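You operate a simulated robot arm through the tools that you are given. There is no shell and no other tool. Be economical: measure what you need, move in short steps, check, and stop when the job is done.

The job below is to be done with a simulated two-armed robot. You get a single attempt, and the scene is never put back.

## Task
Pick up the carton of belt ties with the largest size on its label from the green table top with one hand, pass it to the other hand and put it on the top shelf of the sack rack. Set down upright: carton of belt ties.

It is judged by the outcome, as a careful person would: the job done as asked, and still so three seconds after it is handed in. It fails if anything else is knocked over, pushed out of place, dropped, spilled or broken.

## Robot
Two 7-joint arms with two-finger parallel grippers on one trunk, on a base that drives. Base frame: it is fixed to the floor where the robot stands at the start and does not move with it; the origin is under the middle of the robot, x ahead of it, y to its left, z up; the surface under the hand at the start is at about z = 800. Lengths are in mm, angles in rad, forces in N, time in s.
The left shoulder is at the start at [70, 163, 1095], the right one opposite. With the tool pointing down near the work surface each hand reaches from about 400 to 880 mm from the robot's upright axis, wherever it stands, measured 20 degrees to its own side. Places, roughly: top shelf of the sack rack [-1900, -1400, 1400]. Payload 3.43 kg a hand.
The tool frame of a hand sits at the grasp point between the pads (the TCP): z along the fingers, y along the line on which they close. The tips reach 34 mm beyond it. Largest opening 128 mm; finger width 24, thickness 12; the body of the gripper, 48 by 130 mm, starts 96 mm behind the TCP.
Orientation is told as [roll, pitch, yaw] about the base's x, y, z axes, in that order, counted from this pose: with the fingers straight down and closing along the base's y, the tool's x points along the base's -x, its y along +y and its z along -z.

## Interface
- The arms move only by the tool arm_command. It takes "left_steps", "right_steps" or both (then of equal length, played together; a hand with none holds still); each is a list that holds one entry, the list of rows, each a list of 7 numbers: the shift along the tool's x, y, z in mm, then the turn, a rotation vector about the tool's x, y, z in rad, then the opening in per cent of the stroke, from 0 (shut) to 100 (fully open). In form: [[[x, y, z, wx, wy, wz, hand], ...]]. A call has 1 to 10 rows; each row is the pose to reach, as a shift and turn from the pose commanded when the call began, along the tool's axes at that moment. Each row takes 0.2 s and may step no farther than 50 mm and 0.15 rad from the row before; otherwise, or with a gripper value out of range, the whole call is refused. Where a pose cannot be reached the arm comes as near as it can. A force on the tool above 40 N (or 10 N above the force at the start of the call, whichever is more), or a blocked arm, ends the call early, and 0.2 s more pass. Each finger travels about 153 mm/s and halts on what it meets, pressing with about 41 N; the grip force reading is that of the motor and also rises with nothing between the fingers. The clock runs only during rows and for 0.2 s after the last one: add rows that repeat a pose to give the fingers time. The reply holds the time, the measured pose of the TCP, the force on the tool along the base axes, the opening and the grip force, in the units named above and with some noise, with the torque about the TCP (base axes, N m) and any sound that the robot's microphone picked up.
- Cameras (640 x 400 px; columns grow to the right, rows downward): "scene" is now at [132.1, -26.7, 1316.1]; the picture's right is [-0.31, -0.95, 0.00], its down [-0.61, 0.20, -0.76] and it looks along [0.73, -0.24, -0.65] (base axes); focal length 282 px, centre (320, 200). "left" rides on the left gripper at [76, 11, -160] in its tool frame; the picture's right is [-0.15, 0.99, 0.00], its down [-0.88, -0.13, -0.46] and it looks along [-0.45, -0.07, 0.89] (tool axes); focal length 234 px, centre (320, 200). "right" rides on the right gripper at [76, -11, -160] in its tool frame; the picture's right is [0.15, 0.99, 0.00], its down [-0.88, 0.13, -0.46] and it looks along [-0.45, 0.07, 0.89] (tool axes); focal length 234 px, centre (320, 200).
- get_image(camera): a new picture of that camera. It takes no simulated time.
- slide_trunk(by): slides the trunk up (or, below 0, down) by that many mm; the arms and the scene camera ride with it, the base frame stays. It gives what a move gives, with no picture.
- steer(legs): drives the robot by 1 to 6 legs, each [ahead, left, turn to the left] in mm, mm and rad, along the robot's own axes; the way and the turn of a leg run together, so that a leg with both is an arc; at most 1500 mm and 3.142 rad a leg. The arms and the cameras ride along, it lands a little off, and it stops where it bumps. It gives what a move gives.
- pan_tilt(pan, tilt): turns the head with the scene camera to pan (to the left, within 1.501 rad either way) and tilt (down, from -0.506 to 1.204), counted from straight ahead of the robot. It gives what a move gives.
- point_at(camera, pixels): for up to 12 pixels [column, row] of the newest picture of that camera ("zoom" is the newest enlarged one), the place [x, y, z] in the base frame of the surface seen there, good to about 2 mm. It takes no simulated time.
- zoom(camera, box): a new picture of the part [left, top, right, bottom] of that camera's present view, enlarged. It takes no simulated time.
- finish_job(): hands the job in; it is judged then, once.

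Keep the steps short. Do not move on a guess: measure, check each grasp and each placing, and mend mistakes. In all there are 80 turns and 70 pictures (those below and enlarged ones count). Leave the grippers open and the arms clear of the work at the hand-in unless told otherwise, and finish with a single line.

The tools are called after "Call:" as a command line: name --argument value ..., lists and objects as JSON in quotes. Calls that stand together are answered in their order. arm_command: Moves the arms, as the interface text tells. Its arguments: {"type":"object","properties":{"left_steps":{"type":"array","items":{"type":"array","items":{"type":"array","items":{"type":"number"}}}},"right_steps":{"type":"array","items":{"type":"array","items":{"type":"array","items":{"type":"number"}}}}},"required":[]} The other tools are called the same way: slide_trunk (by) slides the trunk up or down; steer (legs) drives the base; pan_tilt (pan, tilt) turns the head that bears the scene camera; get_image (camera) takes a picture; point_at (camera, pixels) gives the place of the surface under pixels of a picture; zoom (camera, box) takes an enlarged picture of a part of a camera's view; finish_job () hands the job in.

At the start:

```text
t: 0.0
left_eef_pos: [718.9, 52.2, 1018.5]
left_tcp_rot: [-0.001, -0.001, -0.001]
left_contact_force: [-0.8, 0.5, 0.4]
left_ft_torque: [0.0, 0.02, 0.0]
left_opening: 128.0
left_gripper_force: 0.1
right_eef_pos: [521.7, -493.2, 1034.2]
right_tcp_rot: [-0.001, -0.002, -0.002]
right_contact_force: [-0.6, -0.3, 0.3]
right_ft_torque: [0.02, 0.0, 0.02]
right_opening: 128.1
right_gripper_force: 0.0
trunk travel left (down, up): [-575.0, 365.0]
robot x, y, heading: [1.3, -2.1, 0.002]
head pan, tilt: [-0.319, 0.702]
```

scene: 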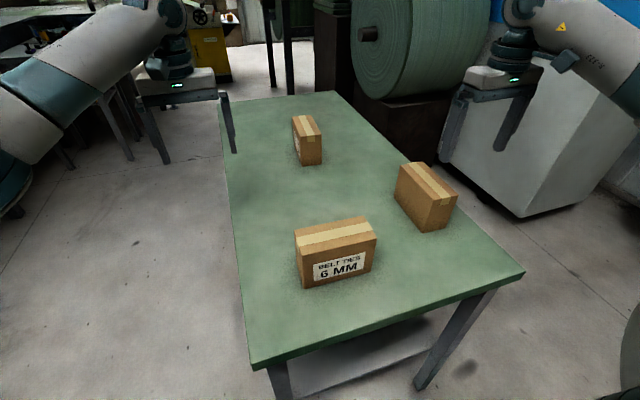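
right: 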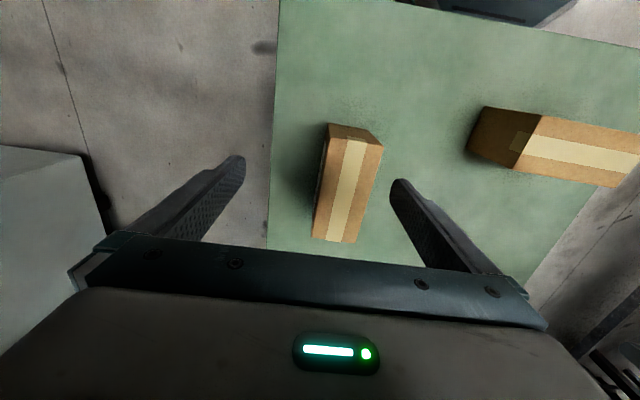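
left: 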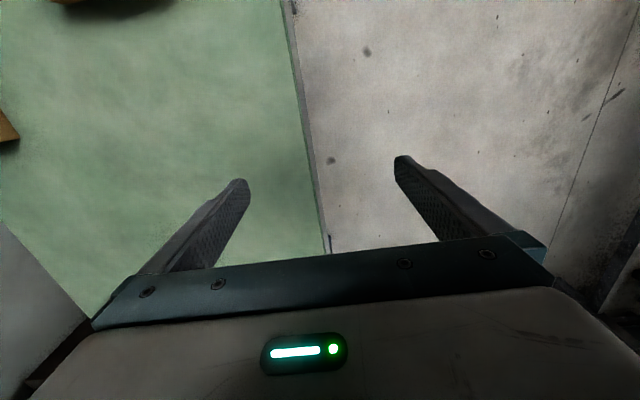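

One carton reads "6 MM" at (337,268). The other two labels aren't visible, so I'll zoom in on them and measure the carton tops.

Call:
zoom --camera "scene" --box '[270, 100, 470, 240]'

Call:
point_at --camera "scene" --pixels '[[295, 117], [314, 115], [322, 134], [302, 138], [400, 166], [424, 162], [457, 192], [430, 200], [296, 236], [367, 218], [376, 236], [300, 254]]'

Call:
point_at --camera "scene" --pixels '[[303, 163], [321, 162], [397, 196], [428, 230], [450, 222], [304, 287], [372, 270], [225, 110], [335, 93], [520, 272], [255, 362], [250, 200]]'

```text
2.86 times, centred on (370, 170) of scene
```

zoom: 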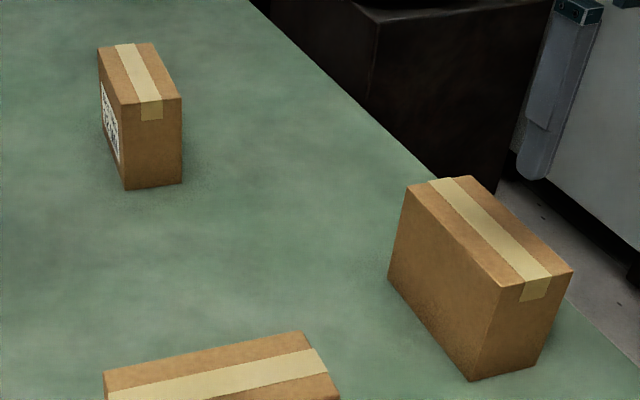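

```text
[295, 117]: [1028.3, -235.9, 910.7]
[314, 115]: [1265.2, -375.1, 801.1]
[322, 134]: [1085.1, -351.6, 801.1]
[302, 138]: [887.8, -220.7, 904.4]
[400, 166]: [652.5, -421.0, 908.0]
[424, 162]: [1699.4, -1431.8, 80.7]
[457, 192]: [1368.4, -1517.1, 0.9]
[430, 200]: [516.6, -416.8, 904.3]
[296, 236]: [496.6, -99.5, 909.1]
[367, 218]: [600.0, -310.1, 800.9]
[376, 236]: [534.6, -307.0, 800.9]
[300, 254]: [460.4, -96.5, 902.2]
```

```text
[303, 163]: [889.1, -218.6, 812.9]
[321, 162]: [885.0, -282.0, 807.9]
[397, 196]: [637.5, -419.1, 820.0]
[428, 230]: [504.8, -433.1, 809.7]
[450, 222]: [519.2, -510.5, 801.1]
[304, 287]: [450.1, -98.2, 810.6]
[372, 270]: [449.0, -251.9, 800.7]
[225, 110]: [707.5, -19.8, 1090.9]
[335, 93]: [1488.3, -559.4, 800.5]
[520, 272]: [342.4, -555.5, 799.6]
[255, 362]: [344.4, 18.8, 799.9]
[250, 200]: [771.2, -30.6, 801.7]
```

The far carton's label faces +y at a grazing angle, and the right carton's faces away from me. I'll zoom tighter on both.

Call:
zoom --camera "scene" --box '[285, 108, 325, 170]'

Call:
zoom --camera "right" --box '[290, 110, 390, 250]'

```text
6.45 times, centred on (305, 139) of scene
```

zoom: 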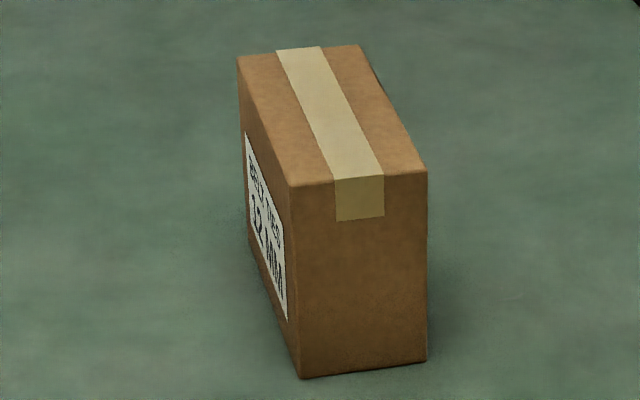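

```text
2.86 times, centred on (340, 180) of right
```

zoom: 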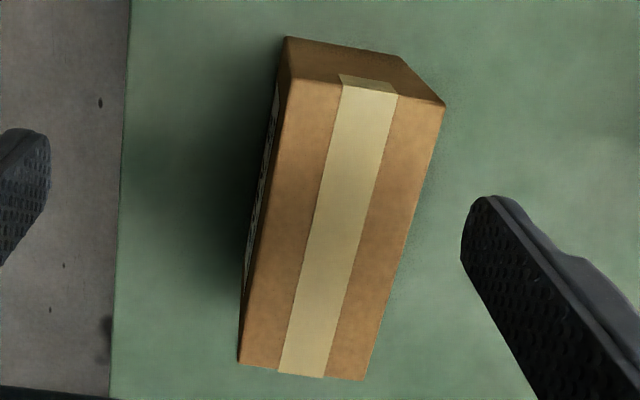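

The far carton reads "12 MM". The right carton's label faces −y, so I'll move the right hand out to −y and tilt it to look back at that face.

Call:
arm_command --right_steps '[[[0, -45, 0, -0.12, 0, 0, 100], [0, -90, 0, -0.24, 0, 0, 100], [0, -135, 0, -0.36, 0, 0, 100], [0, -165, 0, -0.5, 0, 0, 100], [0, -165, 0, -0.6, 0, 0, 100]]]'

Call:
get_image --camera "right"

```text
t: 1.2
left_eef_pos: [720.1, 52.2, 1017.7]
left_tcp_rot: [0.001, 0.0, 0.0]
left_contact_force: [1.1, 0.4, 0.3]
left_ft_torque: [0.03, 0.03, -0.01]
left_opening: 128.0
left_gripper_force: 0.1
right_eef_pos: [503.4, -596.6, 1034.4]
right_tcp_rot: [0.601, 0.0, -0.008]
right_contact_force: [0.2, -0.5, -0.4]
right_ft_torque: [0.0, 0.03, -0.02]
right_opening: 128.0
right_gripper_force: 0.1
right hand out of reach, approached as far as the arm can: row 3, 4, 5
trunk travel left (down, up): [-575.0, 365.0]
robot x, y, heading: [-2.1, -0.7, -0.002]
head pan, tilt: [-0.319, 0.702]
```

```text
63 pictures are left
```

right: 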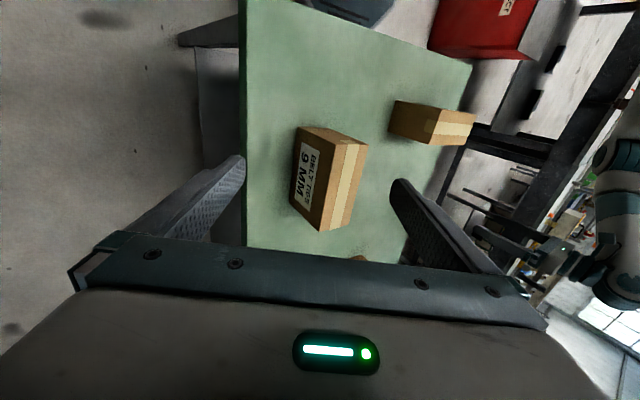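

The right carton is "9 MM", so the target is the far "12 MM" carton. Next I'll level the right hand and look around to plan the drive.

Call:
arm_command --right_steps '[[[0, 16, 11, 0.15, 0, 0, 100], [0, 33, 22, 0.3, 0, 0, 100], [0, 50, 34, 0.45, 0, 0, 100], [0, 66, 45, 0.6, 0, 0, 100]]]'

Call:
pan_tilt --pan 0.7 --tilt 0.6

Call:
get_image --camera "scene"

Call:
pan_tilt --pan -1.5 --tilt 0.3

Call:
get_image --camera "scene"

```text
t: 2.2
left_eef_pos: [720.8, 52.8, 1019.1]
left_tcp_rot: [-0.002, 0.0, 0.0]
left_contact_force: [0.5, 0.7, 0.5]
left_ft_torque: [-0.03, 0.03, 0.0]
left_opening: 127.8
left_gripper_force: 0.0
right_eef_pos: [503.0, -518.6, 1035.1]
right_tcp_rot: [-0.003, 0.0, 0.0]
right_contact_force: [0.4, -0.3, 0.1]
right_ft_torque: [0.0, -0.01, 0.0]
right_opening: 128.2
right_gripper_force: 0.1
trunk travel left (down, up): [-575.0, 365.0]
robot x, y, heading: [1.8, 1.7, 0.003]
head pan, tilt: [-0.319, 0.702]
```

```text
t: 3.5
left_eef_pos: [718.8, 52.1, 1019.7]
left_tcp_rot: [0.0, 0.0, 0.0]
left_contact_force: [-0.3, 0.5, -0.6]
left_ft_torque: [-0.04, 0.02, -0.05]
left_opening: 128.1
left_gripper_force: 0.0
right_eef_pos: [503.1, -518.8, 1034.5]
right_tcp_rot: [0.002, 0.001, 0.0]
right_contact_force: [-0.9, -0.5, -0.3]
right_ft_torque: [0.02, -0.02, 0.02]
right_opening: 128.2
right_gripper_force: 0.1
trunk travel left (down, up): [-575.0, 365.0]
robot x, y, heading: [-2.5, -1.3, 0.001]
head pan, tilt: [0.7, 0.6]
```

```text
62 pictures are left
```

scene: 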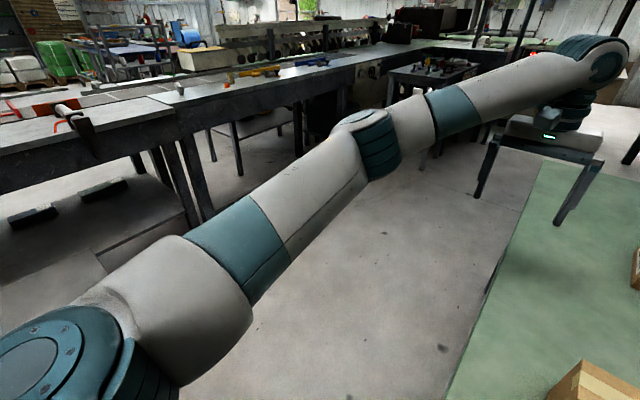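

```text
t: 5.5
left_eef_pos: [719.4, 52.3, 1018.9]
left_tcp_rot: [0.0, 0.0, 0.001]
left_contact_force: [0.7, -0.1, -0.7]
left_ft_torque: [0.0, 0.02, -0.02]
left_opening: 128.0
left_gripper_force: 0.1
right_eef_pos: [502.3, -519.8, 1034.3]
right_tcp_rot: [0.002, -0.001, 0.0]
right_contact_force: [0.2, -0.6, -1.1]
right_ft_torque: [-0.03, -0.05, -0.04]
right_opening: 128.0
right_gripper_force: 0.2
trunk travel left (down, up): [-575.0, 365.0]
robot x, y, heading: [-0.9, -1.1, 0.0]
head pan, tilt: [-1.499, 0.3]
```

```text
61 pictures are left
```

scene: 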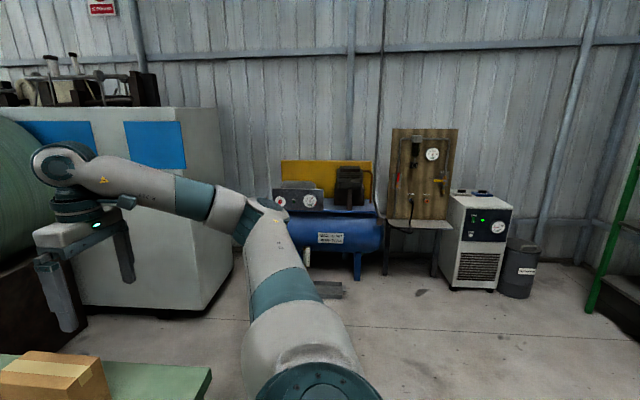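

Floor on the left looks free, with benches beyond it. I'll measure how wide the free strip is.

Call:
pan_tilt --pan 0.8 --tilt 0.6

Call:
get_image --camera "scene"

Call:
point_at --camera "scene" --pixels '[[250, 220], [300, 158], [60, 170], [250, 118], [380, 92], [460, 160], [520, 200], [420, 230], [60, 250], [330, 320], [480, 75], [610, 120]]'

```text
t: 7.7
left_eef_pos: [718.8, 51.8, 1019.7]
left_tcp_rot: [0.001, 0.0, 0.0]
left_contact_force: [0.1, -0.6, 0.9]
left_ft_torque: [0.02, 0.01, -0.01]
left_opening: 127.9
left_gripper_force: 0.1
right_eef_pos: [503.7, -520.9, 1035.1]
right_tcp_rot: [0.0, 0.001, 0.0]
right_contact_force: [-0.7, -0.4, -0.4]
right_ft_torque: [0.04, 0.0, 0.04]
right_opening: 128.2
right_gripper_force: 0.0
trunk travel left (down, up): [-575.0, 365.0]
robot x, y, heading: [1.9, -3.2, -0.005]
head pan, tilt: [0.799, 0.6]
```

```text
60 pictures are left
```

scene: 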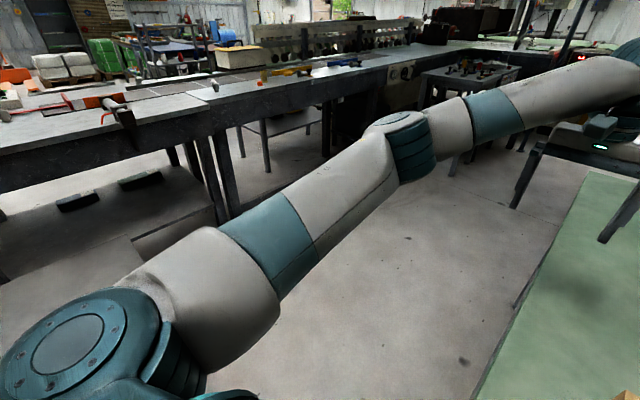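

```text
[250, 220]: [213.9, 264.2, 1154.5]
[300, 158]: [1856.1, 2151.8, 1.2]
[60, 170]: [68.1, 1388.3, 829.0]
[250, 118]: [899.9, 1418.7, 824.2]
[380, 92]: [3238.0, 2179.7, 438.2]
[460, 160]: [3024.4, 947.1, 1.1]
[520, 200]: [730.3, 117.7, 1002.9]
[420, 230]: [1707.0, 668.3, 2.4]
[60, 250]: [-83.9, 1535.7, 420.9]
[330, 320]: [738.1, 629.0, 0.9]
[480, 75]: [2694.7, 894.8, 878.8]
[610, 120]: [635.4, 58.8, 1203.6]
```

The free strip runs from y≈20 to y≈1390. I'll raise the trunk for clearance. Then I'll drive left and forward beside the table to about (960, 430) and turn right to face the 12 MM carton.

Call:
slide_trunk --by 100

Call:
steer --legs '[[0, 560, 0], [930, 0, 0], [0, 0, -1.571]]'

Call:
pan_tilt --pan 0.0 --tilt 0.8

Call:
get_image --camera "scene"

```text
t: 9.0
left_eef_pos: [720.1, 51.5, 1119.8]
left_tcp_rot: [0.0, 0.001, 0.0]
left_contact_force: [0.1, -1.0, 0.1]
left_ft_torque: [0.0, 0.0, -0.03]
left_opening: 128.0
left_gripper_force: 0.1
right_eef_pos: [503.1, -521.2, 1134.4]
right_tcp_rot: [-0.002, -0.001, 0.0]
right_contact_force: [-0.3, 0.2, 0.9]
right_ft_torque: [-0.05, 0.02, 0.0]
right_opening: 127.8
right_gripper_force: 0.0
trunk travel left (down, up): [-675.0, 265.0]
robot x, y, heading: [-0.8, -1.1, -0.001]
head pan, tilt: [0.799, 0.6]
```

```text
t: 20.6
left_eef_pos: [963.4, -167.7, 1120.0]
left_tcp_rot: [-0.001, -0.001, -1.613]
left_contact_force: [0.2, 0.2, 0.0]
left_ft_torque: [-0.01, -0.02, 0.0]
left_opening: 127.8
left_gripper_force: 0.0
right_eef_pos: [400.0, 74.8, 1134.5]
right_tcp_rot: [0.001, 0.001, -1.613]
right_contact_force: [0.4, 0.7, -0.3]
right_ft_torque: [-0.04, -0.02, 0.02]
right_opening: 128.3
right_gripper_force: 0.1
trunk travel left (down, up): [-675.0, 265.0]
robot x, y, heading: [942.0, 554.7, -1.615]
head pan, tilt: [0.799, 0.6]
```

```text
t: 21.8
left_eef_pos: [963.2, -167.4, 1118.5]
left_tcp_rot: [0.002, -0.002, -1.613]
left_contact_force: [0.7, -0.1, 1.2]
left_ft_torque: [0.01, -0.02, 0.01]
left_opening: 127.9
left_gripper_force: 0.0
right_eef_pos: [400.9, 73.1, 1135.3]
right_tcp_rot: [0.0, -0.001, -1.613]
right_contact_force: [-0.7, 0.6, 0.2]
right_ft_torque: [0.01, -0.05, 0.02]
right_opening: 128.2
right_gripper_force: 0.2
trunk travel left (down, up): [-675.0, 265.0]
robot x, y, heading: [942.2, 558.8, -1.612]
head pan, tilt: [0.0, 0.799]
```

```text
59 pictures are left
```

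scene: 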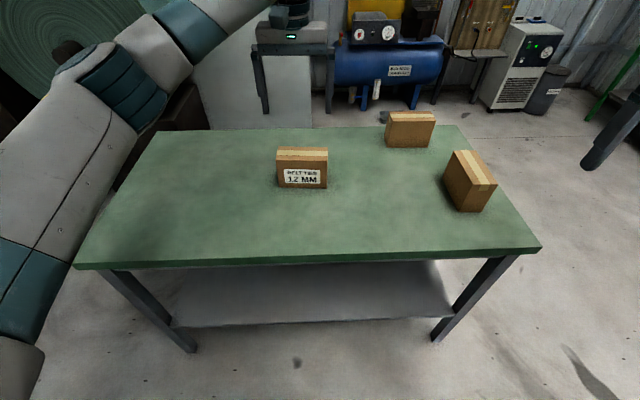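

"12 MM" is confirmed on the front face at (302,175). I'll drive 110 mm closer, then measure the carton precisely.

Call:
steer --legs '[[110, 0, 0.04]]'

Call:
zoom --camera "scene" --box '[240, 110, 400, 210]'

```text
t: 22.9
left_eef_pos: [990.4, -274.6, 1119.8]
left_tcp_rot: [0.001, -0.001, -1.571]
left_contact_force: [-0.3, 0.4, -0.8]
left_ft_torque: [0.0, 0.02, -0.01]
left_opening: 128.1
left_gripper_force: 0.0
right_eef_pos: [418.5, -58.9, 1134.6]
right_tcp_rot: [0.0, 0.001, -1.571]
right_contact_force: [-0.2, -0.8, -0.4]
right_ft_torque: [-0.01, 0.01, -0.01]
right_opening: 128.0
right_gripper_force: 0.2
trunk travel left (down, up): [-675.0, 265.0]
robot x, y, heading: [939.9, 444.9, -1.57]
head pan, tilt: [0.0, 0.799]
```

```text
4.00 times, centred on (320, 160) of scene
```

zoom: 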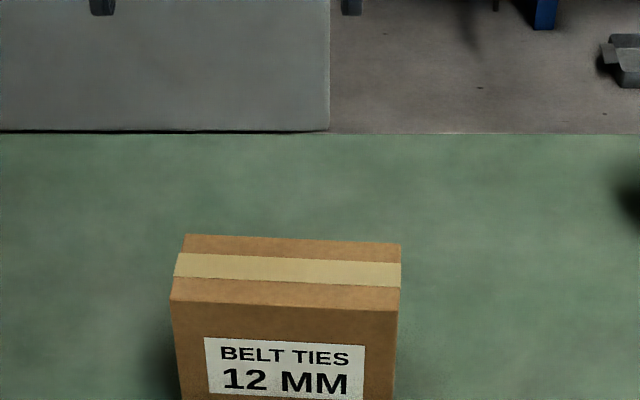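

Now I'll measure the carton's top corners in the zoom picture.

Call:
point_at --camera "zoom" --pixels '[[188, 237], [398, 245], [174, 297], [395, 307], [172, 303], [395, 313], [285, 265], [285, 330], [190, 390], [385, 390], [174, 275], [398, 280]]'

```text
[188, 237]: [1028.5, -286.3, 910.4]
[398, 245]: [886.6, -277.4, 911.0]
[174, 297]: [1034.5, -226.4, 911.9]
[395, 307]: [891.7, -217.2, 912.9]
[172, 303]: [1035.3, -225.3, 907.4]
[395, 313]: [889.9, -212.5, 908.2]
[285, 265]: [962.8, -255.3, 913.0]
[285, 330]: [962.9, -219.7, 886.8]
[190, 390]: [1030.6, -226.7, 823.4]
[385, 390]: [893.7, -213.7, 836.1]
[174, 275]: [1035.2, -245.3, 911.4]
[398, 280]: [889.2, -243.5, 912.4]
```

Carton centre is about (961, −250), its top is at z≈912, and it is turned about −0.065 rad. I'll turn the left hand so its fingers close across the carton, with the camera facing outward (+x).

Call:
arm_command --left_steps '[[[2, 1, 0, 0, 0, 0.149, 100], [4, 2, 0, 0, 0, 0.298, 100], [7, 3, 0, 0, 0, 0.447, 100], [9, 4, 0, 0, 0, 0.596, 100], [11, 5, 0, 0, 0, 0.745, 100], [13, 6, 0, 0, 0, 0.894, 100], [15, 8, 0, 0, 0, 1.043, 100], [18, 9, 0, 0, 0, 1.192, 100], [20, 10, 0, 0, 0, 1.341, 100], [22, 11, 0, 0, 0, 1.49, 100]]]'

```text
t: 25.1
left_eef_pos: [1002.0, -251.9, 1118.5]
left_tcp_rot: [-0.001, -0.002, -3.063]
left_contact_force: [0.1, 0.3, -0.1]
left_ft_torque: [-0.02, 0.01, -0.01]
left_opening: 128.0
left_gripper_force: 0.1
right_eef_pos: [419.1, -58.8, 1135.4]
right_tcp_rot: [0.0, -0.003, -1.57]
right_contact_force: [0.0, -0.2, 0.1]
right_ft_torque: [0.0, -0.04, -0.03]
right_opening: 127.7
right_gripper_force: 0.1
trunk travel left (down, up): [-675.0, 265.0]
robot x, y, heading: [937.7, 441.1, -1.573]
head pan, tilt: [0.0, 0.799]
```

Reached. Next is the last bit of turn (0.145), then down to z≈1000 in clear air before checking with the left camera.

Call:
arm_command --left_steps '[[[0, 0, 30, 0, 0, 0.145, 100], [0, 0, 60, 0, 0, 0.145, 100], [0, 0, 90, 0, 0, 0.145, 100], [0, 0, 110, 0, 0, 0.145, 100]]]'

Call:
get_image --camera "left"

Call:
get_image --camera "scene"

```text
t: 26.1
left_eef_pos: [1000.0, -252.8, 1008.9]
left_tcp_rot: [0.0, 0.0, 3.079]
left_contact_force: [0.3, 0.2, -0.1]
left_ft_torque: [-0.01, 0.0, 0.04]
left_opening: 127.9
left_gripper_force: 0.1
right_eef_pos: [418.1, -58.5, 1135.3]
right_tcp_rot: [0.0, 0.0, -1.571]
right_contact_force: [0.5, -0.9, -0.2]
right_ft_torque: [0.04, 0.02, 0.0]
right_opening: 127.9
right_gripper_force: 0.1
trunk travel left (down, up): [-675.0, 265.0]
robot x, y, heading: [935.7, 444.6, -1.568]
head pan, tilt: [0.0, 0.799]
```

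```text
57 pictures are left
```

left: 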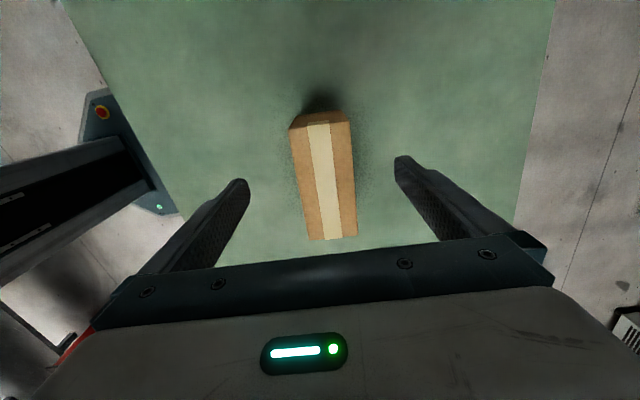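

```text
56 pictures are left
```

scene: 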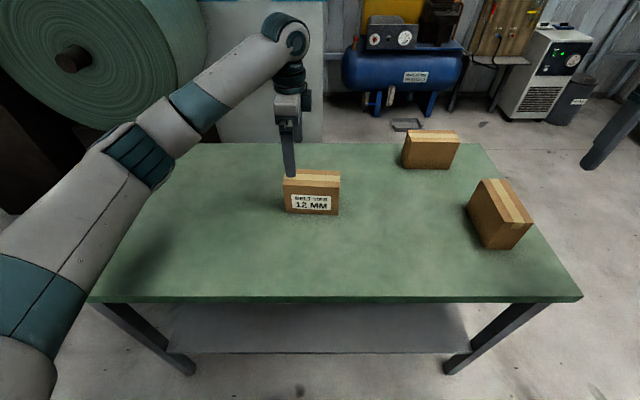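

The carton sits centred between the fingers. I'll descend 118 mm to z≈891 and close.

Call:
arm_command --left_steps '[[[0, 0, 40, 0, 0, 0, 100], [0, 0, 80, 0, 0, 0, 100], [0, 0, 118, 0, 0, 0, 100], [0, 0, 118, 0, 0, 0, 80], [0, 0, 118, 0, 0, 0, 60], [0, 0, 118, 0, 0, 0, 45], [0, 0, 118, 0, 0, 0, 30], [0, 0, 118, 0, 0, 0, 30]]]'

```text
t: 27.9
left_eef_pos: [1000.8, -253.8, 888.7]
left_tcp_rot: [0.001, 0.0, 3.076]
left_contact_force: [1.1, 1.1, 1.0]
left_ft_torque: [-0.11, -0.25, 0.09]
left_opening: 67.6
left_gripper_force: 41.0
right_eef_pos: [418.1, -57.4, 1134.3]
right_tcp_rot: [0.001, 0.001, -1.571]
right_contact_force: [-0.3, -0.1, 0.5]
right_ft_torque: [0.02, 0.01, -0.01]
right_opening: 127.7
right_gripper_force: 0.0
trunk travel left (down, up): [-675.0, 265.0]
robot x, y, heading: [935.3, 442.7, -1.569]
head pan, tilt: [0.0, 0.799]
```

Gripped at 67.6 mm opening and 41 N. I'll fully command the grip shut and lift 100 mm gently.

Call:
arm_command --left_steps '[[[0, 0, 0, 0, 0, 0, 0], [0, 0, -20, 0, 0, 0, 0], [0, 0, -50, 0, 0, 0, 0], [0, 0, -100, 0, 0, 0, 0], [0, 0, -100, 0, 0, 0, 0]]]'

Call:
get_image --camera "scene"

```text
t: 29.1
left_eef_pos: [1000.3, -251.9, 989.1]
left_tcp_rot: [-0.001, 0.001, 3.077]
left_contact_force: [0.0, 0.7, 0.6]
left_ft_torque: [0.03, 0.02, 0.01]
left_opening: 0.0
left_gripper_force: 32.5
right_eef_pos: [419.1, -58.0, 1134.1]
right_tcp_rot: [0.0, -0.001, -1.57]
right_contact_force: [-0.2, 1.1, -0.2]
right_ft_torque: [-0.03, 0.02, 0.04]
right_opening: 128.0
right_gripper_force: 0.0
trunk travel left (down, up): [-675.0, 265.0]
robot x, y, heading: [940.9, 443.8, -1.574]
head pan, tilt: [0.0, 0.799]
```

```text
55 pictures are left
```

scene: 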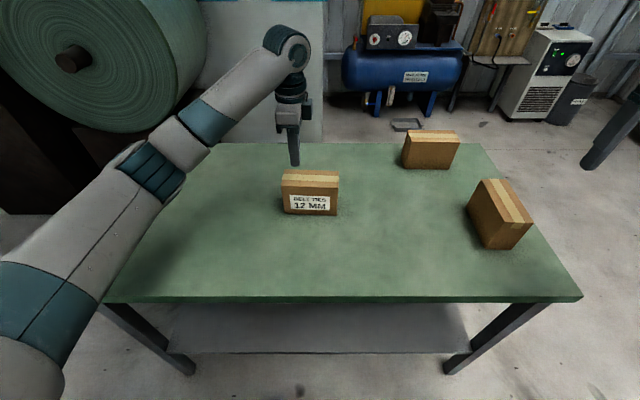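

The carton slipped out (opening 0) and it's still standing on the table, so the off-centre grip failed. I'll open the hand, rise clear and re-measure before regripping at the centre.

Call:
arm_command --left_steps '[[[0, 0, -20, 0, 0, 0, 50], [0, 0, -40, 0, 0, 0, 100], [0, 0, -40, 0, 0, 0, 100]]]'

Call:
zoom --camera "scene" --box '[240, 150, 400, 250]'

Call:
get_image --camera "left"

```text
t: 29.9
left_eef_pos: [1001.3, -251.8, 1030.0]
left_tcp_rot: [0.001, -0.001, 3.077]
left_contact_force: [0.5, 0.2, -1.1]
left_ft_torque: [-0.01, -0.03, -0.04]
left_opening: 127.8
left_gripper_force: 0.0
right_eef_pos: [420.2, -58.3, 1134.3]
right_tcp_rot: [0.001, 0.0, -1.572]
right_contact_force: [0.7, -0.7, -0.8]
right_ft_torque: [0.01, 0.03, -0.02]
right_opening: 128.3
right_gripper_force: 0.0
trunk travel left (down, up): [-675.0, 265.0]
robot x, y, heading: [938.7, 446.8, -1.568]
head pan, tilt: [0.0, 0.799]
```

```text
4.00 times, centred on (320, 200) of scene
```

zoom: 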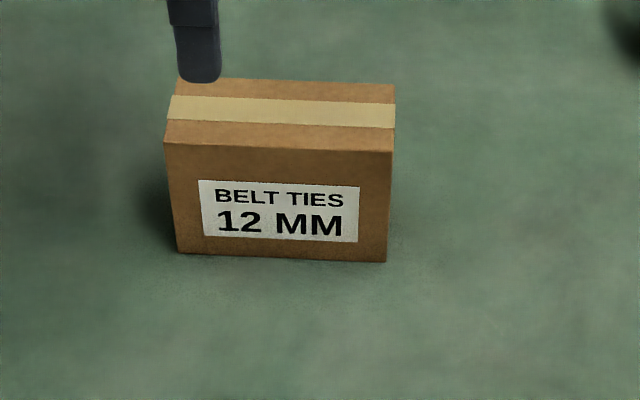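

```text
53 pictures are left
```

left: 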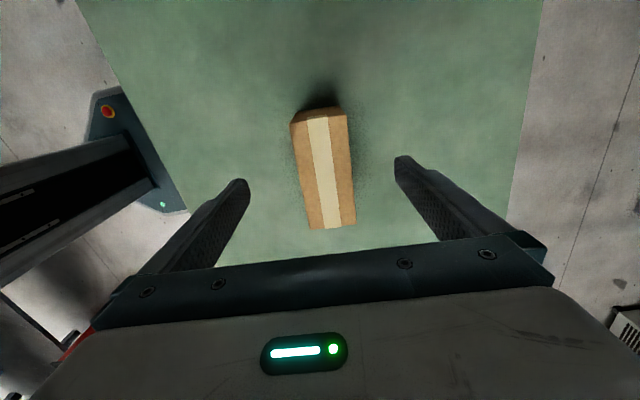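

Call:
point_at --camera "zoom" --pixels '[[222, 82], [393, 88], [168, 140], [391, 149], [180, 250], [385, 258], [280, 112], [280, 200], [170, 105], [392, 115]]'

```text
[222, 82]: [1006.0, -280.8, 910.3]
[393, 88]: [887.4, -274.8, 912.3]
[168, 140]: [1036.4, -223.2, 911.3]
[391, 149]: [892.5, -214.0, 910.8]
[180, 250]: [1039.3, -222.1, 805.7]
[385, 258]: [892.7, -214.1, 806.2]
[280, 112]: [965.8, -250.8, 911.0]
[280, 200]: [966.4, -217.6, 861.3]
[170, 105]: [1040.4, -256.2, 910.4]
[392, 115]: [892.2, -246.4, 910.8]
```

The carton is still upright with its centre at (964, −249). I'll shift −37 along tool x to the centre, descend to z≈886 and close with plenty of time.

Call:
arm_command --left_steps '[[[-37, 0, 20, 0, 0, 0, 100], [-37, 0, 60, 0, 0, 0, 100], [-37, 0, 100, 0, 0, 0, 100], [-37, 0, 144, 0, 0, 0, 100], [-37, 0, 144, 0, 0, 0, 70], [-37, 0, 144, 0, 0, 0, 40], [-37, 0, 144, 0, 0, 0, 20], [-37, 0, 144, 0, 0, 0, 20], [-37, 0, 144, 0, 0, 0, 20]]]'

Call:
arm_command --left_steps '[[[0, 0, -6, 0, 0, 0, 20], [0, 0, -12, 0, 0, 0, 20], [0, 0, -12, 0, 0, 0, 20]]]'

Call:
zoom --camera "scene" --box '[240, 150, 400, 250]'

```text
t: 31.9
left_eef_pos: [965.0, -251.0, 888.7]
left_tcp_rot: [0.002, 0.001, 3.077]
left_contact_force: [1.2, 1.1, -0.5]
left_ft_torque: [-0.1, 0.16, 0.06]
left_opening: 67.7
left_gripper_force: 40.8
right_eef_pos: [417.7, -58.3, 1133.9]
right_tcp_rot: [0.002, 0.0, -1.569]
right_contact_force: [-0.8, -0.9, 0.1]
right_ft_torque: [0.02, -0.01, 0.04]
right_opening: 128.1
right_gripper_force: 0.1
trunk travel left (down, up): [-675.0, 265.0]
robot x, y, heading: [938.8, 441.6, -1.57]
head pan, tilt: [0.0, 0.799]
```

```text
t: 32.8
left_eef_pos: [964.3, -250.0, 899.8]
left_tcp_rot: [0.0, 0.001, 3.076]
left_contact_force: [-0.4, 0.3, -3.4]
left_ft_torque: [0.03, 0.02, 0.03]
left_opening: 67.9
left_gripper_force: 41.0
right_eef_pos: [418.1, -59.7, 1135.0]
right_tcp_rot: [-0.001, 0.001, -1.571]
right_contact_force: [0.0, 0.3, 0.2]
right_ft_torque: [-0.03, -0.01, 0.03]
right_opening: 128.1
right_gripper_force: 0.1
trunk travel left (down, up): [-675.0, 265.0]
robot x, y, heading: [936.2, 447.0, -1.571]
head pan, tilt: [0.0, 0.799]
```

```text
4.00 times, centred on (320, 200) of scene
```

zoom: 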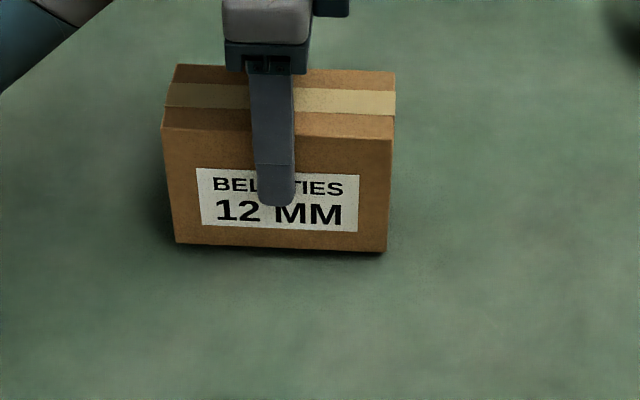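

Lifted 11 mm and holding: the weight reads about 3.5 N and the opening is steady. Fast lifting likely caused the earlier slip, so I'll go up slowly.

Call:
arm_command --left_steps '[[[0, 0, -5, 0, 0, 0, 20], [0, 0, -12, 0, 0, 0, 20], [0, 0, -20, 0, 0, 0, 20], [0, 0, -30, 0, 0, 0, 20], [0, 0, -42, 0, 0, 0, 20], [0, 0, -54, 0, 0, 0, 20], [0, 0, -66, 0, 0, 0, 20], [0, 0, -78, 0, 0, 0, 20], [0, 0, -88, 0, 0, 0, 20], [0, 0, -92, 0, 0, 0, 20]]]'

Call:
zoom --camera "scene" --box '[240, 130, 400, 230]'

```text
t: 35.0
left_eef_pos: [965.2, -250.9, 990.6]
left_tcp_rot: [-0.002, -0.001, 3.077]
left_contact_force: [0.5, 0.1, -3.2]
left_ft_torque: [0.01, 0.01, -0.03]
left_opening: 67.7
left_gripper_force: 40.9
right_eef_pos: [418.3, -57.9, 1135.3]
right_tcp_rot: [0.0, 0.0, -1.571]
right_contact_force: [-0.2, -0.5, 0.3]
right_ft_torque: [0.02, -0.03, -0.03]
right_opening: 127.8
right_gripper_force: 0.2
trunk travel left (down, up): [-675.0, 265.0]
robot x, y, heading: [939.4, 446.5, -1.571]
head pan, tilt: [0.0, 0.799]
```

```text
4.00 times, centred on (320, 180) of scene
```

zoom: 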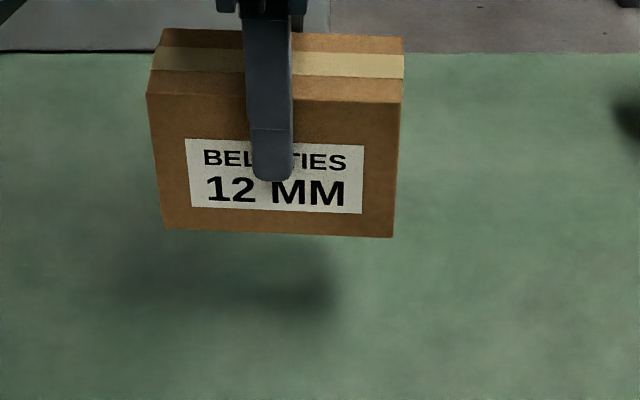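

The carton hangs level. I'll raise the trunk fully: it gives clearance over the other cartons and is needed for the shelf anyway. Then I'll pitch the right hand so its fingers point forward with the camera on top.

Call:
slide_trunk --by 265

Call:
arm_command --right_steps '[[[0, 0, 0, 0, -0.15, 0, 100], [0, 0, 0, 0, -0.3, 0, 100], [0, 0, 0, 0, -0.45, 0, 100], [0, 0, 0, 0, -0.6, 0, 100], [0, 0, 0, 0, -0.75, 0, 100], [0, 0, 0, 0, -0.9, 0, 100], [0, 0, 0, 0, -1.05, 0, 100], [0, 0, 0, 0, -1.2, 0, 100], [0, 0, 0, 0, -1.35, 0, 100], [0, 0, 0, 0, -1.5, 0, 100]]]'

Call:
get_image --camera "scene"

```text
t: 37.7
left_eef_pos: [964.3, -249.8, 1255.6]
left_tcp_rot: [-0.002, -0.001, 3.077]
left_contact_force: [0.4, 0.9, -3.5]
left_ft_torque: [0.01, 0.01, -0.03]
left_opening: 68.2
left_gripper_force: 40.8
right_eef_pos: [418.8, -58.4, 1399.0]
right_tcp_rot: [0.001, 0.001, -1.569]
right_contact_force: [0.5, -0.2, 0.3]
right_ft_torque: [0.0, 0.0, -0.06]
right_opening: 128.1
right_gripper_force: 0.1
trunk travel left (down, up): [-940.0, 0.0]
robot x, y, heading: [936.8, 446.0, -1.571]
head pan, tilt: [0.0, 0.799]
```

```text
t: 40.1
left_eef_pos: [964.4, -250.2, 1255.8]
left_tcp_rot: [-0.003, -0.001, 3.076]
left_contact_force: [0.3, -0.2, -4.3]
left_ft_torque: [0.0, -0.02, -0.02]
left_opening: 67.7
left_gripper_force: 40.9
right_eef_pos: [415.1, -17.7, 1271.1]
right_tcp_rot: [-0.032, -1.182, -1.543]
right_contact_force: [-0.8, -0.1, 0.6]
right_ft_torque: [-0.01, 0.0, 0.01]
right_opening: 128.3
right_gripper_force: 0.0
trunk travel left (down, up): [-940.0, 0.0]
robot x, y, heading: [942.3, 447.8, -1.571]
head pan, tilt: [0.0, 0.799]
stopped in row 10 (right hand): the arm was blocked; the commanded pose is now the measured one
```

```text
50 pictures are left
```

scene: 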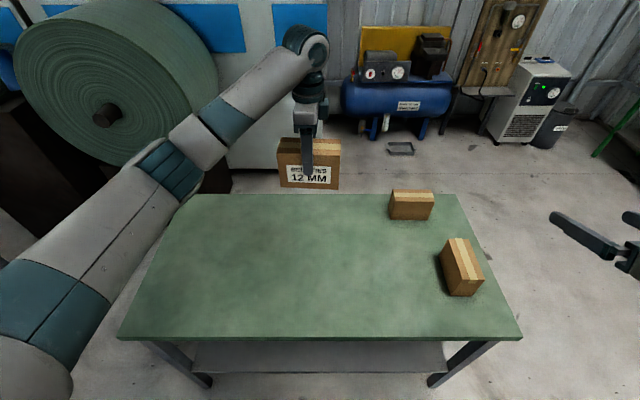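

The pitch stopped at −1.18, apparently an arm limit in that close pose. I'll move the right hand forward 180 and inward 120, finishing the pitch as it extends.

Call:
arm_command --right_steps '[[[-11, 20, 28, 0, -0.0, 0, 100], [-22, 40, 56, 0, -0.05, 0, 100], [-34, 60, 83, 0, -0.12, 0, 100], [-45, 80, 111, 0, -0.2, 0, 100], [-57, 100, 139, 0, -0.3, 0, 100], [-68, 120, 167, 0, -0.38, 0, 100]]]'

```text
t: 41.5
left_eef_pos: [965.2, -249.4, 1256.9]
left_tcp_rot: [0.001, 0.002, 3.077]
left_contact_force: [1.0, -1.1, -3.0]
left_ft_torque: [0.01, -0.02, -0.01]
left_opening: 68.0
left_gripper_force: 41.1
right_eef_pos: [447.9, -55.9, 1327.4]
right_tcp_rot: [-1.059, -1.555, -0.511]
right_contact_force: [0.7, -0.4, 0.3]
right_ft_torque: [0.02, -0.01, -0.03]
right_opening: 128.1
right_gripper_force: 0.0
right hand out of reach, approached as far as the arm can: row 2, 3, 4, 5, 6
trunk travel left (down, up): [-940.0, 0.0]
robot x, y, heading: [938.4, 447.5, -1.571]
head pan, tilt: [0.0, 0.799]
```

The right hand is now horizontal. I'll yaw it left to relieve the wrist and see where it lands.

Call:
arm_command --right_steps '[[[0, 0, 0, 0.15, 0, 0, 100], [0, 0, 0, 0.3, 0, 0, 100], [0, 0, 0, 0.45, 0, 0, 100], [0, 0, 0, 0.6, 0, 0, 100], [0, 0, 0, 0.75, 0, 0, 100]]]'

Call:
get_image --camera "scene"

```text
t: 42.7
left_eef_pos: [966.5, -250.6, 1255.7]
left_tcp_rot: [-0.001, 0.0, 3.078]
left_contact_force: [0.1, -0.1, -4.6]
left_ft_torque: [0.03, 0.0, 0.02]
left_opening: 67.8
left_gripper_force: 40.7
right_eef_pos: [409.4, -49.9, 1341.2]
right_tcp_rot: [-0.273, -1.521, -1.619]
right_contact_force: [-0.1, -1.2, 0.6]
right_ft_torque: [-0.05, 0.03, 0.02]
right_opening: 127.9
right_gripper_force: 0.1
right hand out of reach, approached as far as the arm can: row 1, 2, 3, 4, 5
trunk travel left (down, up): [-940.0, 0.0]
robot x, y, heading: [938.9, 445.4, -1.573]
head pan, tilt: [0.0, 0.799]
```

```text
49 pictures are left
```

scene: 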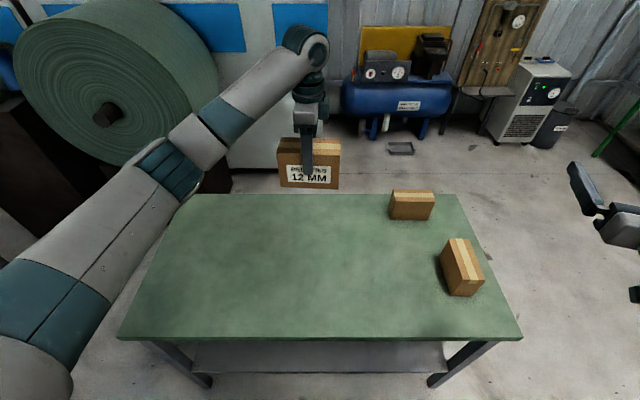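

I see that tool x points down when the hand is level, so the camera hangs below. A 45° pitched grip from the carton's right end suits the handover and the shelf better. I'll bring the right hand back to about 45° pitch.

Call:
arm_command --right_steps '[[[0, 0, 0, 0, 0.15, 0, 100], [0, 0, 0, 0, 0.3, 0, 100], [0, 0, 0, 0, 0.45, 0, 100], [0, 0, 0, 0, 0.6, 0, 100], [0, 0, 0, 0, 0.74, 0, 100]]]'

```text
t: 43.9
left_eef_pos: [966.5, -254.0, 1254.8]
left_tcp_rot: [-0.004, 0.002, 3.079]
left_contact_force: [-0.2, -0.5, -5.4]
left_ft_torque: [0.02, -0.03, 0.0]
left_opening: 67.8
left_gripper_force: 41.4
right_eef_pos: [409.8, -51.6, 1340.2]
right_tcp_rot: [-0.018, -0.78, -1.879]
right_contact_force: [0.1, 0.4, -0.2]
right_ft_torque: [0.02, -0.02, 0.0]
right_opening: 128.3
right_gripper_force: 0.1
right hand out of reach, approached as far as the arm can: row 1, 2
trunk travel left (down, up): [-940.0, 0.0]
robot x, y, heading: [944.6, 443.4, -1.573]
head pan, tilt: [0.0, 0.799]
```

Now at a clean 45° pitch (yaw −1.88). I'll yaw it left in two stages while swinging it toward a pre-grasp to the right of the carton. This is the first half.

Call:
arm_command --right_steps '[[[-2.7, 32.7, 2.7, -0.0914, 0, -0.0924, 100], [-5.4, 65.4, 5.4, -0.183, 0, -0.185, 100], [-8.2, 98.1, 8.1, -0.274, 0, -0.277, 100], [-10.9, 130.8, 10.8, -0.366, 0, -0.37, 100], [-13.6, 163.5, 13.5, -0.457, 0, -0.462, 100], [-16.4, 196.2, 16.2, -0.548, 0, -0.554, 100], [-19.1, 228.9, 18.9, -0.64, 0, -0.647, 100]]]'

Call:
get_image --camera "scene"

```text
t: 45.5
left_eef_pos: [963.9, -252.6, 1255.9]
left_tcp_rot: [-0.002, 0.002, 3.078]
left_contact_force: [0.3, 0.9, -3.6]
left_ft_torque: [0.04, 0.04, 0.02]
left_opening: 67.9
left_gripper_force: 41.2
right_eef_pos: [616.8, -149.5, 1335.5]
right_tcp_rot: [-0.014, -0.772, -0.972]
right_contact_force: [-0.4, 0.2, 0.1]
right_ft_torque: [0.03, 0.0, -0.02]
right_opening: 127.9
right_gripper_force: 0.0
trunk travel left (down, up): [-940.0, 0.0]
robot x, y, heading: [938.3, 446.8, -1.568]
head pan, tilt: [0.0, 0.799]
```

```text
48 pictures are left
```

scene: 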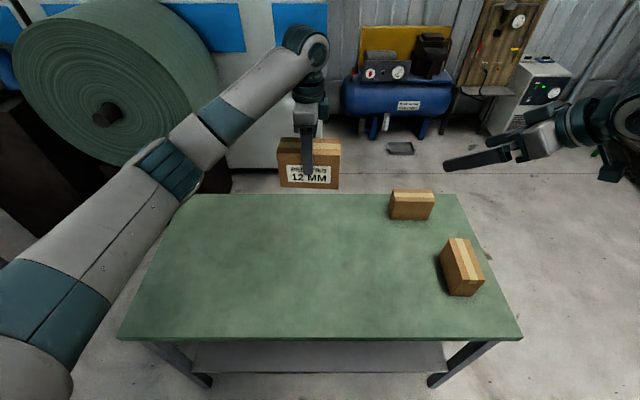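

It tracks well. Now the second half, to the pre-grasp near (815, −241, 1328), aligned with the carton axis.

Call:
arm_command --right_steps '[[[-18.4, 16, 19.3, -0.0904, 0, -0.093, 100], [-36.8, 32.1, 38.6, -0.181, 0, -0.186, 100], [-55.2, 48.1, 57.9, -0.271, 0, -0.279, 100], [-73.7, 64.2, 77.2, -0.362, 0, -0.372, 100], [-92.1, 80.2, 96.5, -0.452, 0, -0.465, 100], [-110.5, 96.3, 115.8, -0.542, 0, -0.558, 100], [-128.9, 112.3, 135.1, -0.633, 0, -0.651, 100]]]'

Call:
get_image --camera "scene"

Call:
get_image --camera "right"

```text
t: 47.1
left_eef_pos: [964.4, -253.2, 1252.9]
left_tcp_rot: [-0.003, 0.0, 3.076]
left_contact_force: [-1.0, -0.2, -3.6]
left_ft_torque: [0.08, -0.13, 0.0]
left_opening: 68.1
left_gripper_force: 41.2
right_eef_pos: [886.1, -234.1, 1320.6]
right_tcp_rot: [-0.224, -0.979, -0.144]
right_contact_force: [11.0, 5.3, 2.2]
right_ft_torque: [-0.07, 0.9, -0.65]
right_opening: 128.0
right_gripper_force: 0.2
right hand out of reach, approached as far as the arm can: row 2, 3, 4, 5, 6, 7
trunk travel left (down, up): [-940.0, 0.0]
robot x, y, heading: [939.7, 444.7, -1.574]
head pan, tilt: [0.0, 0.799]
```

```text
47 pictures are left
```

scene: 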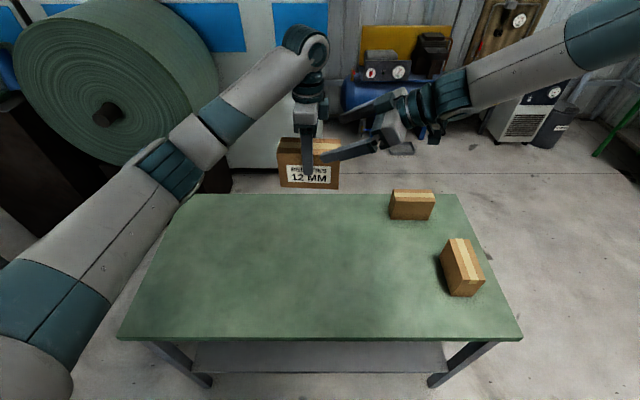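

```text
46 pictures are left
```

right: 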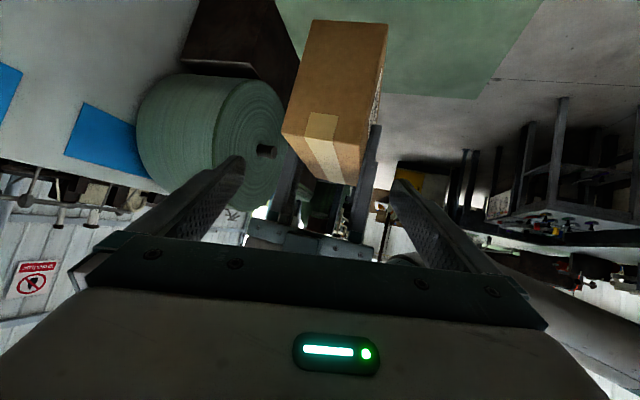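

The right hand hit its limits and overshot close to the carton, with an 11 N reading. I'll back it straight out along its tool z. After that I'll yaw the carton in the left hand so the receiver needs less inward yaw.

Call:
arm_command --right_steps '[[[0, 0, -30, 0, 0, 0, 100], [0, 0, -60, 0, 0, 0, 100], [0, 0, -100, 0, 0, 0, 100], [0, 0, -140, 0, 0, 0, 100]]]'

Call:
get_image --camera "scene"

```text
t: 48.1
left_eef_pos: [965.5, -250.0, 1257.4]
left_tcp_rot: [-0.001, 0.0, 3.076]
left_contact_force: [-0.2, 0.2, -3.3]
left_ft_torque: [-0.01, -0.03, 0.0]
left_opening: 68.0
left_gripper_force: 40.8
right_eef_pos: [817.1, -188.4, 1377.0]
right_tcp_rot: [-0.222, -0.977, -0.05]
right_contact_force: [0.2, 0.0, 0.4]
right_ft_torque: [-0.03, 0.0, 0.02]
right_opening: 128.0
right_gripper_force: 0.0
right hand out of reach, approached as far as the arm can: row 4
trunk travel left (down, up): [-940.0, 0.0]
robot x, y, heading: [939.8, 446.6, -1.573]
head pan, tilt: [0.0, 0.799]
```

```text
45 pictures are left
```

scene: 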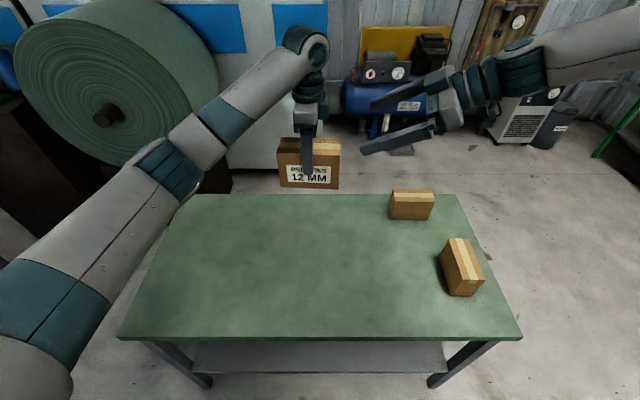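

It backed off cleanly with force at zero, and the carton is undisturbed. I'll bring the carton 120 mm nearer the robot and yaw it −0.45 with the left hand, slowly.

Call:
arm_command --left_steps '[[[-1, -10, 0, 0, 0, 0.045, 20], [-2, -24, 0, 0, 0, 0.09, 20], [-3, -38, 0, 0, 0, 0.14, 20], [-4, -52, 0, 0, 0, 0.19, 20], [-5, -66, 0, 0, 0, 0.24, 20], [-6, -80, 0, 0, 0, 0.29, 20], [-7, -94, 0, 0, 0, 0.34, 20], [-8, -106, 0, 0, 0, 0.39, 20], [-8, -116, 0, 0, 0, 0.43, 20], [-8, -120, 0, 0, 0, 0.45, 20]]]'

Call:
get_image --camera "scene"

```text
t: 50.3
left_eef_pos: [964.4, -130.0, 1256.4]
left_tcp_rot: [-0.001, -0.001, 2.625]
left_contact_force: [0.4, 0.4, -3.9]
left_ft_torque: [-0.02, 0.02, -0.01]
left_opening: 67.7
left_gripper_force: 40.3
right_eef_pos: [817.6, -190.6, 1377.7]
right_tcp_rot: [-0.222, -0.98, -0.05]
right_contact_force: [0.0, 0.2, -0.5]
right_ft_torque: [-0.01, -0.02, -0.03]
right_opening: 127.9
right_gripper_force: 0.1
trunk travel left (down, up): [-940.0, 0.0]
robot x, y, heading: [940.1, 447.6, -1.569]
head pan, tilt: [0.0, 0.799]
```

```text
44 pictures are left
```

scene: 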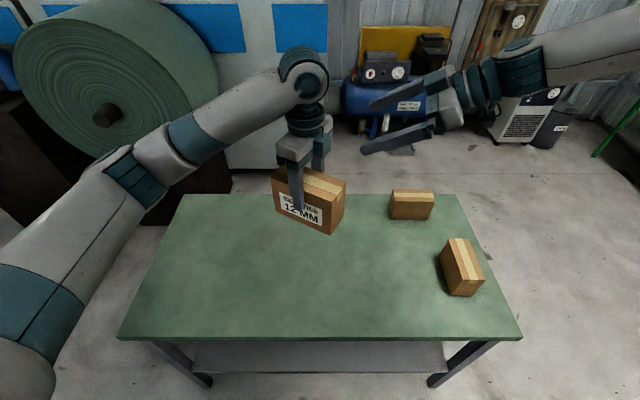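

Good, the carton's level and held. Now I'll move the right hand to a pre-grasp at (840, −60, 1315), 45° pitch, yaw −0.517, aligned with the carton's axis.

Call:
arm_command --right_steps '[[[5, 17, 2, 0.018, 0.028, 0.034, 100], [11, 35, 5, 0.035, 0.056, 0.068, 100], [16, 52, 7, 0.053, 0.083, 0.102, 100], [22, 69, 9, 0.071, 0.111, 0.136, 100], [27, 87, 12, 0.088, 0.139, 0.17, 100], [32, 104, 14, 0.106, 0.167, 0.205, 100], [38, 121, 16, 0.124, 0.194, 0.239, 100], [43, 138.5, 18.7, 0.1415, 0.222, 0.273, 100]]]'

Call:
get_image --camera "scene"

Call:
get_image --camera "right"

```text
t: 52.1
left_eef_pos: [965.0, -132.7, 1255.5]
left_tcp_rot: [0.001, -0.001, 2.628]
left_contact_force: [0.3, -0.3, -4.8]
left_ft_torque: [0.01, 0.01, 0.01]
left_opening: 67.6
left_gripper_force: 41.0
right_eef_pos: [841.6, -59.6, 1313.3]
right_tcp_rot: [-0.004, -0.77, -0.514]
right_contact_force: [-0.2, -0.4, 0.4]
right_ft_torque: [0.0, 0.01, -0.02]
right_opening: 127.9
right_gripper_force: 0.1
right hand out of reach, approached as far as the arm can: row 1, 2, 3, 4, 5
trunk travel left (down, up): [-940.0, 0.0]
robot x, y, heading: [935.3, 445.5, -1.572]
head pan, tilt: [0.0, 0.799]
```

```text
43 pictures are left
```

scene: 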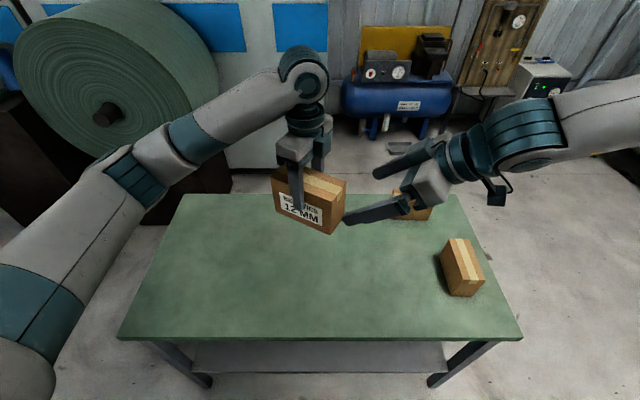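

```text
42 pictures are left
```

right: 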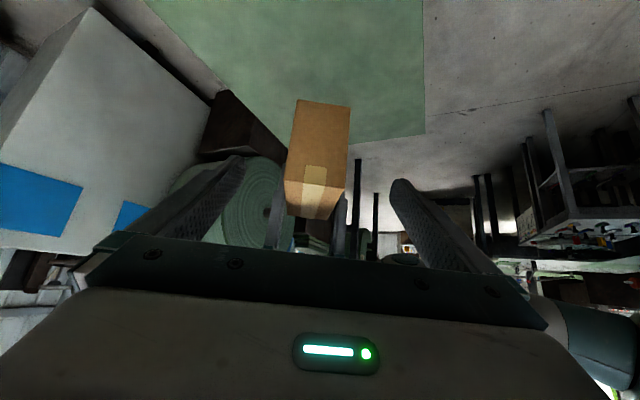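

Aligned: the carton is centred between the right fingers in the right view. I'll advance 153 mm along the tool axis, fingers open, to straddle the carton below the left fingertips.

Call:
arm_command --right_steps '[[[-1, 0, 26, 0, 0, 0, 100], [-2, 0, 52, 0, 0, 0, 100], [-4, -1, 78, 0, 0, 0, 100], [-5, -1, 104, 0, 0, 0, 100], [-6, -1, 130, 0, 0, 0, 100], [-7, -1.5, 153, 0, 0, 0, 100]]]'

Call:
zoom --camera "scene" --box '[230, 120, 470, 270]'

Call:
get_image --camera "right"

```text
t: 53.5
left_eef_pos: [964.4, -130.6, 1255.7]
left_tcp_rot: [0.001, 0.0, 2.627]
left_contact_force: [0.6, -0.5, -4.9]
left_ft_torque: [0.03, -0.02, -0.03]
left_opening: 67.5
left_gripper_force: 41.2
right_eef_pos: [936.7, -115.5, 1209.7]
right_tcp_rot: [-0.004, -0.772, -0.514]
right_contact_force: [0.3, -0.3, 1.0]
right_ft_torque: [0.03, 0.03, 0.02]
right_opening: 128.0
right_gripper_force: 0.1
trunk travel left (down, up): [-940.0, 0.0]
robot x, y, heading: [935.4, 444.0, -1.57]
head pan, tilt: [0.0, 0.799]
```

```text
2.67 times, centred on (350, 195) of scene
```

zoom: 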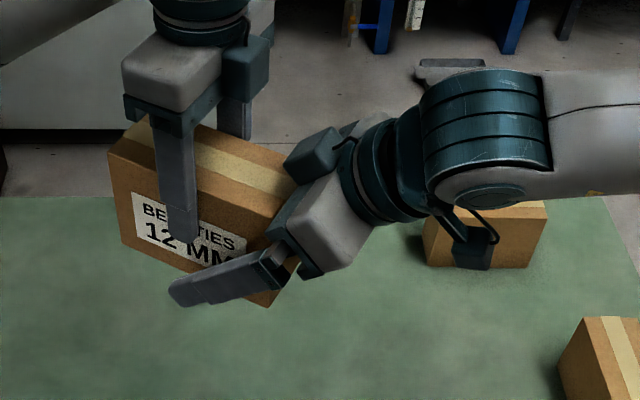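

```text
40 pictures are left
```

right: 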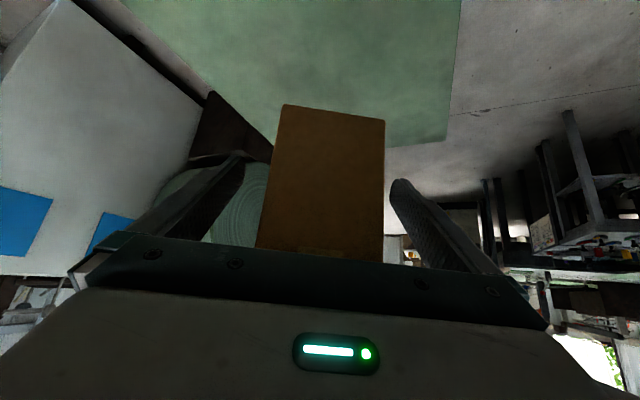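

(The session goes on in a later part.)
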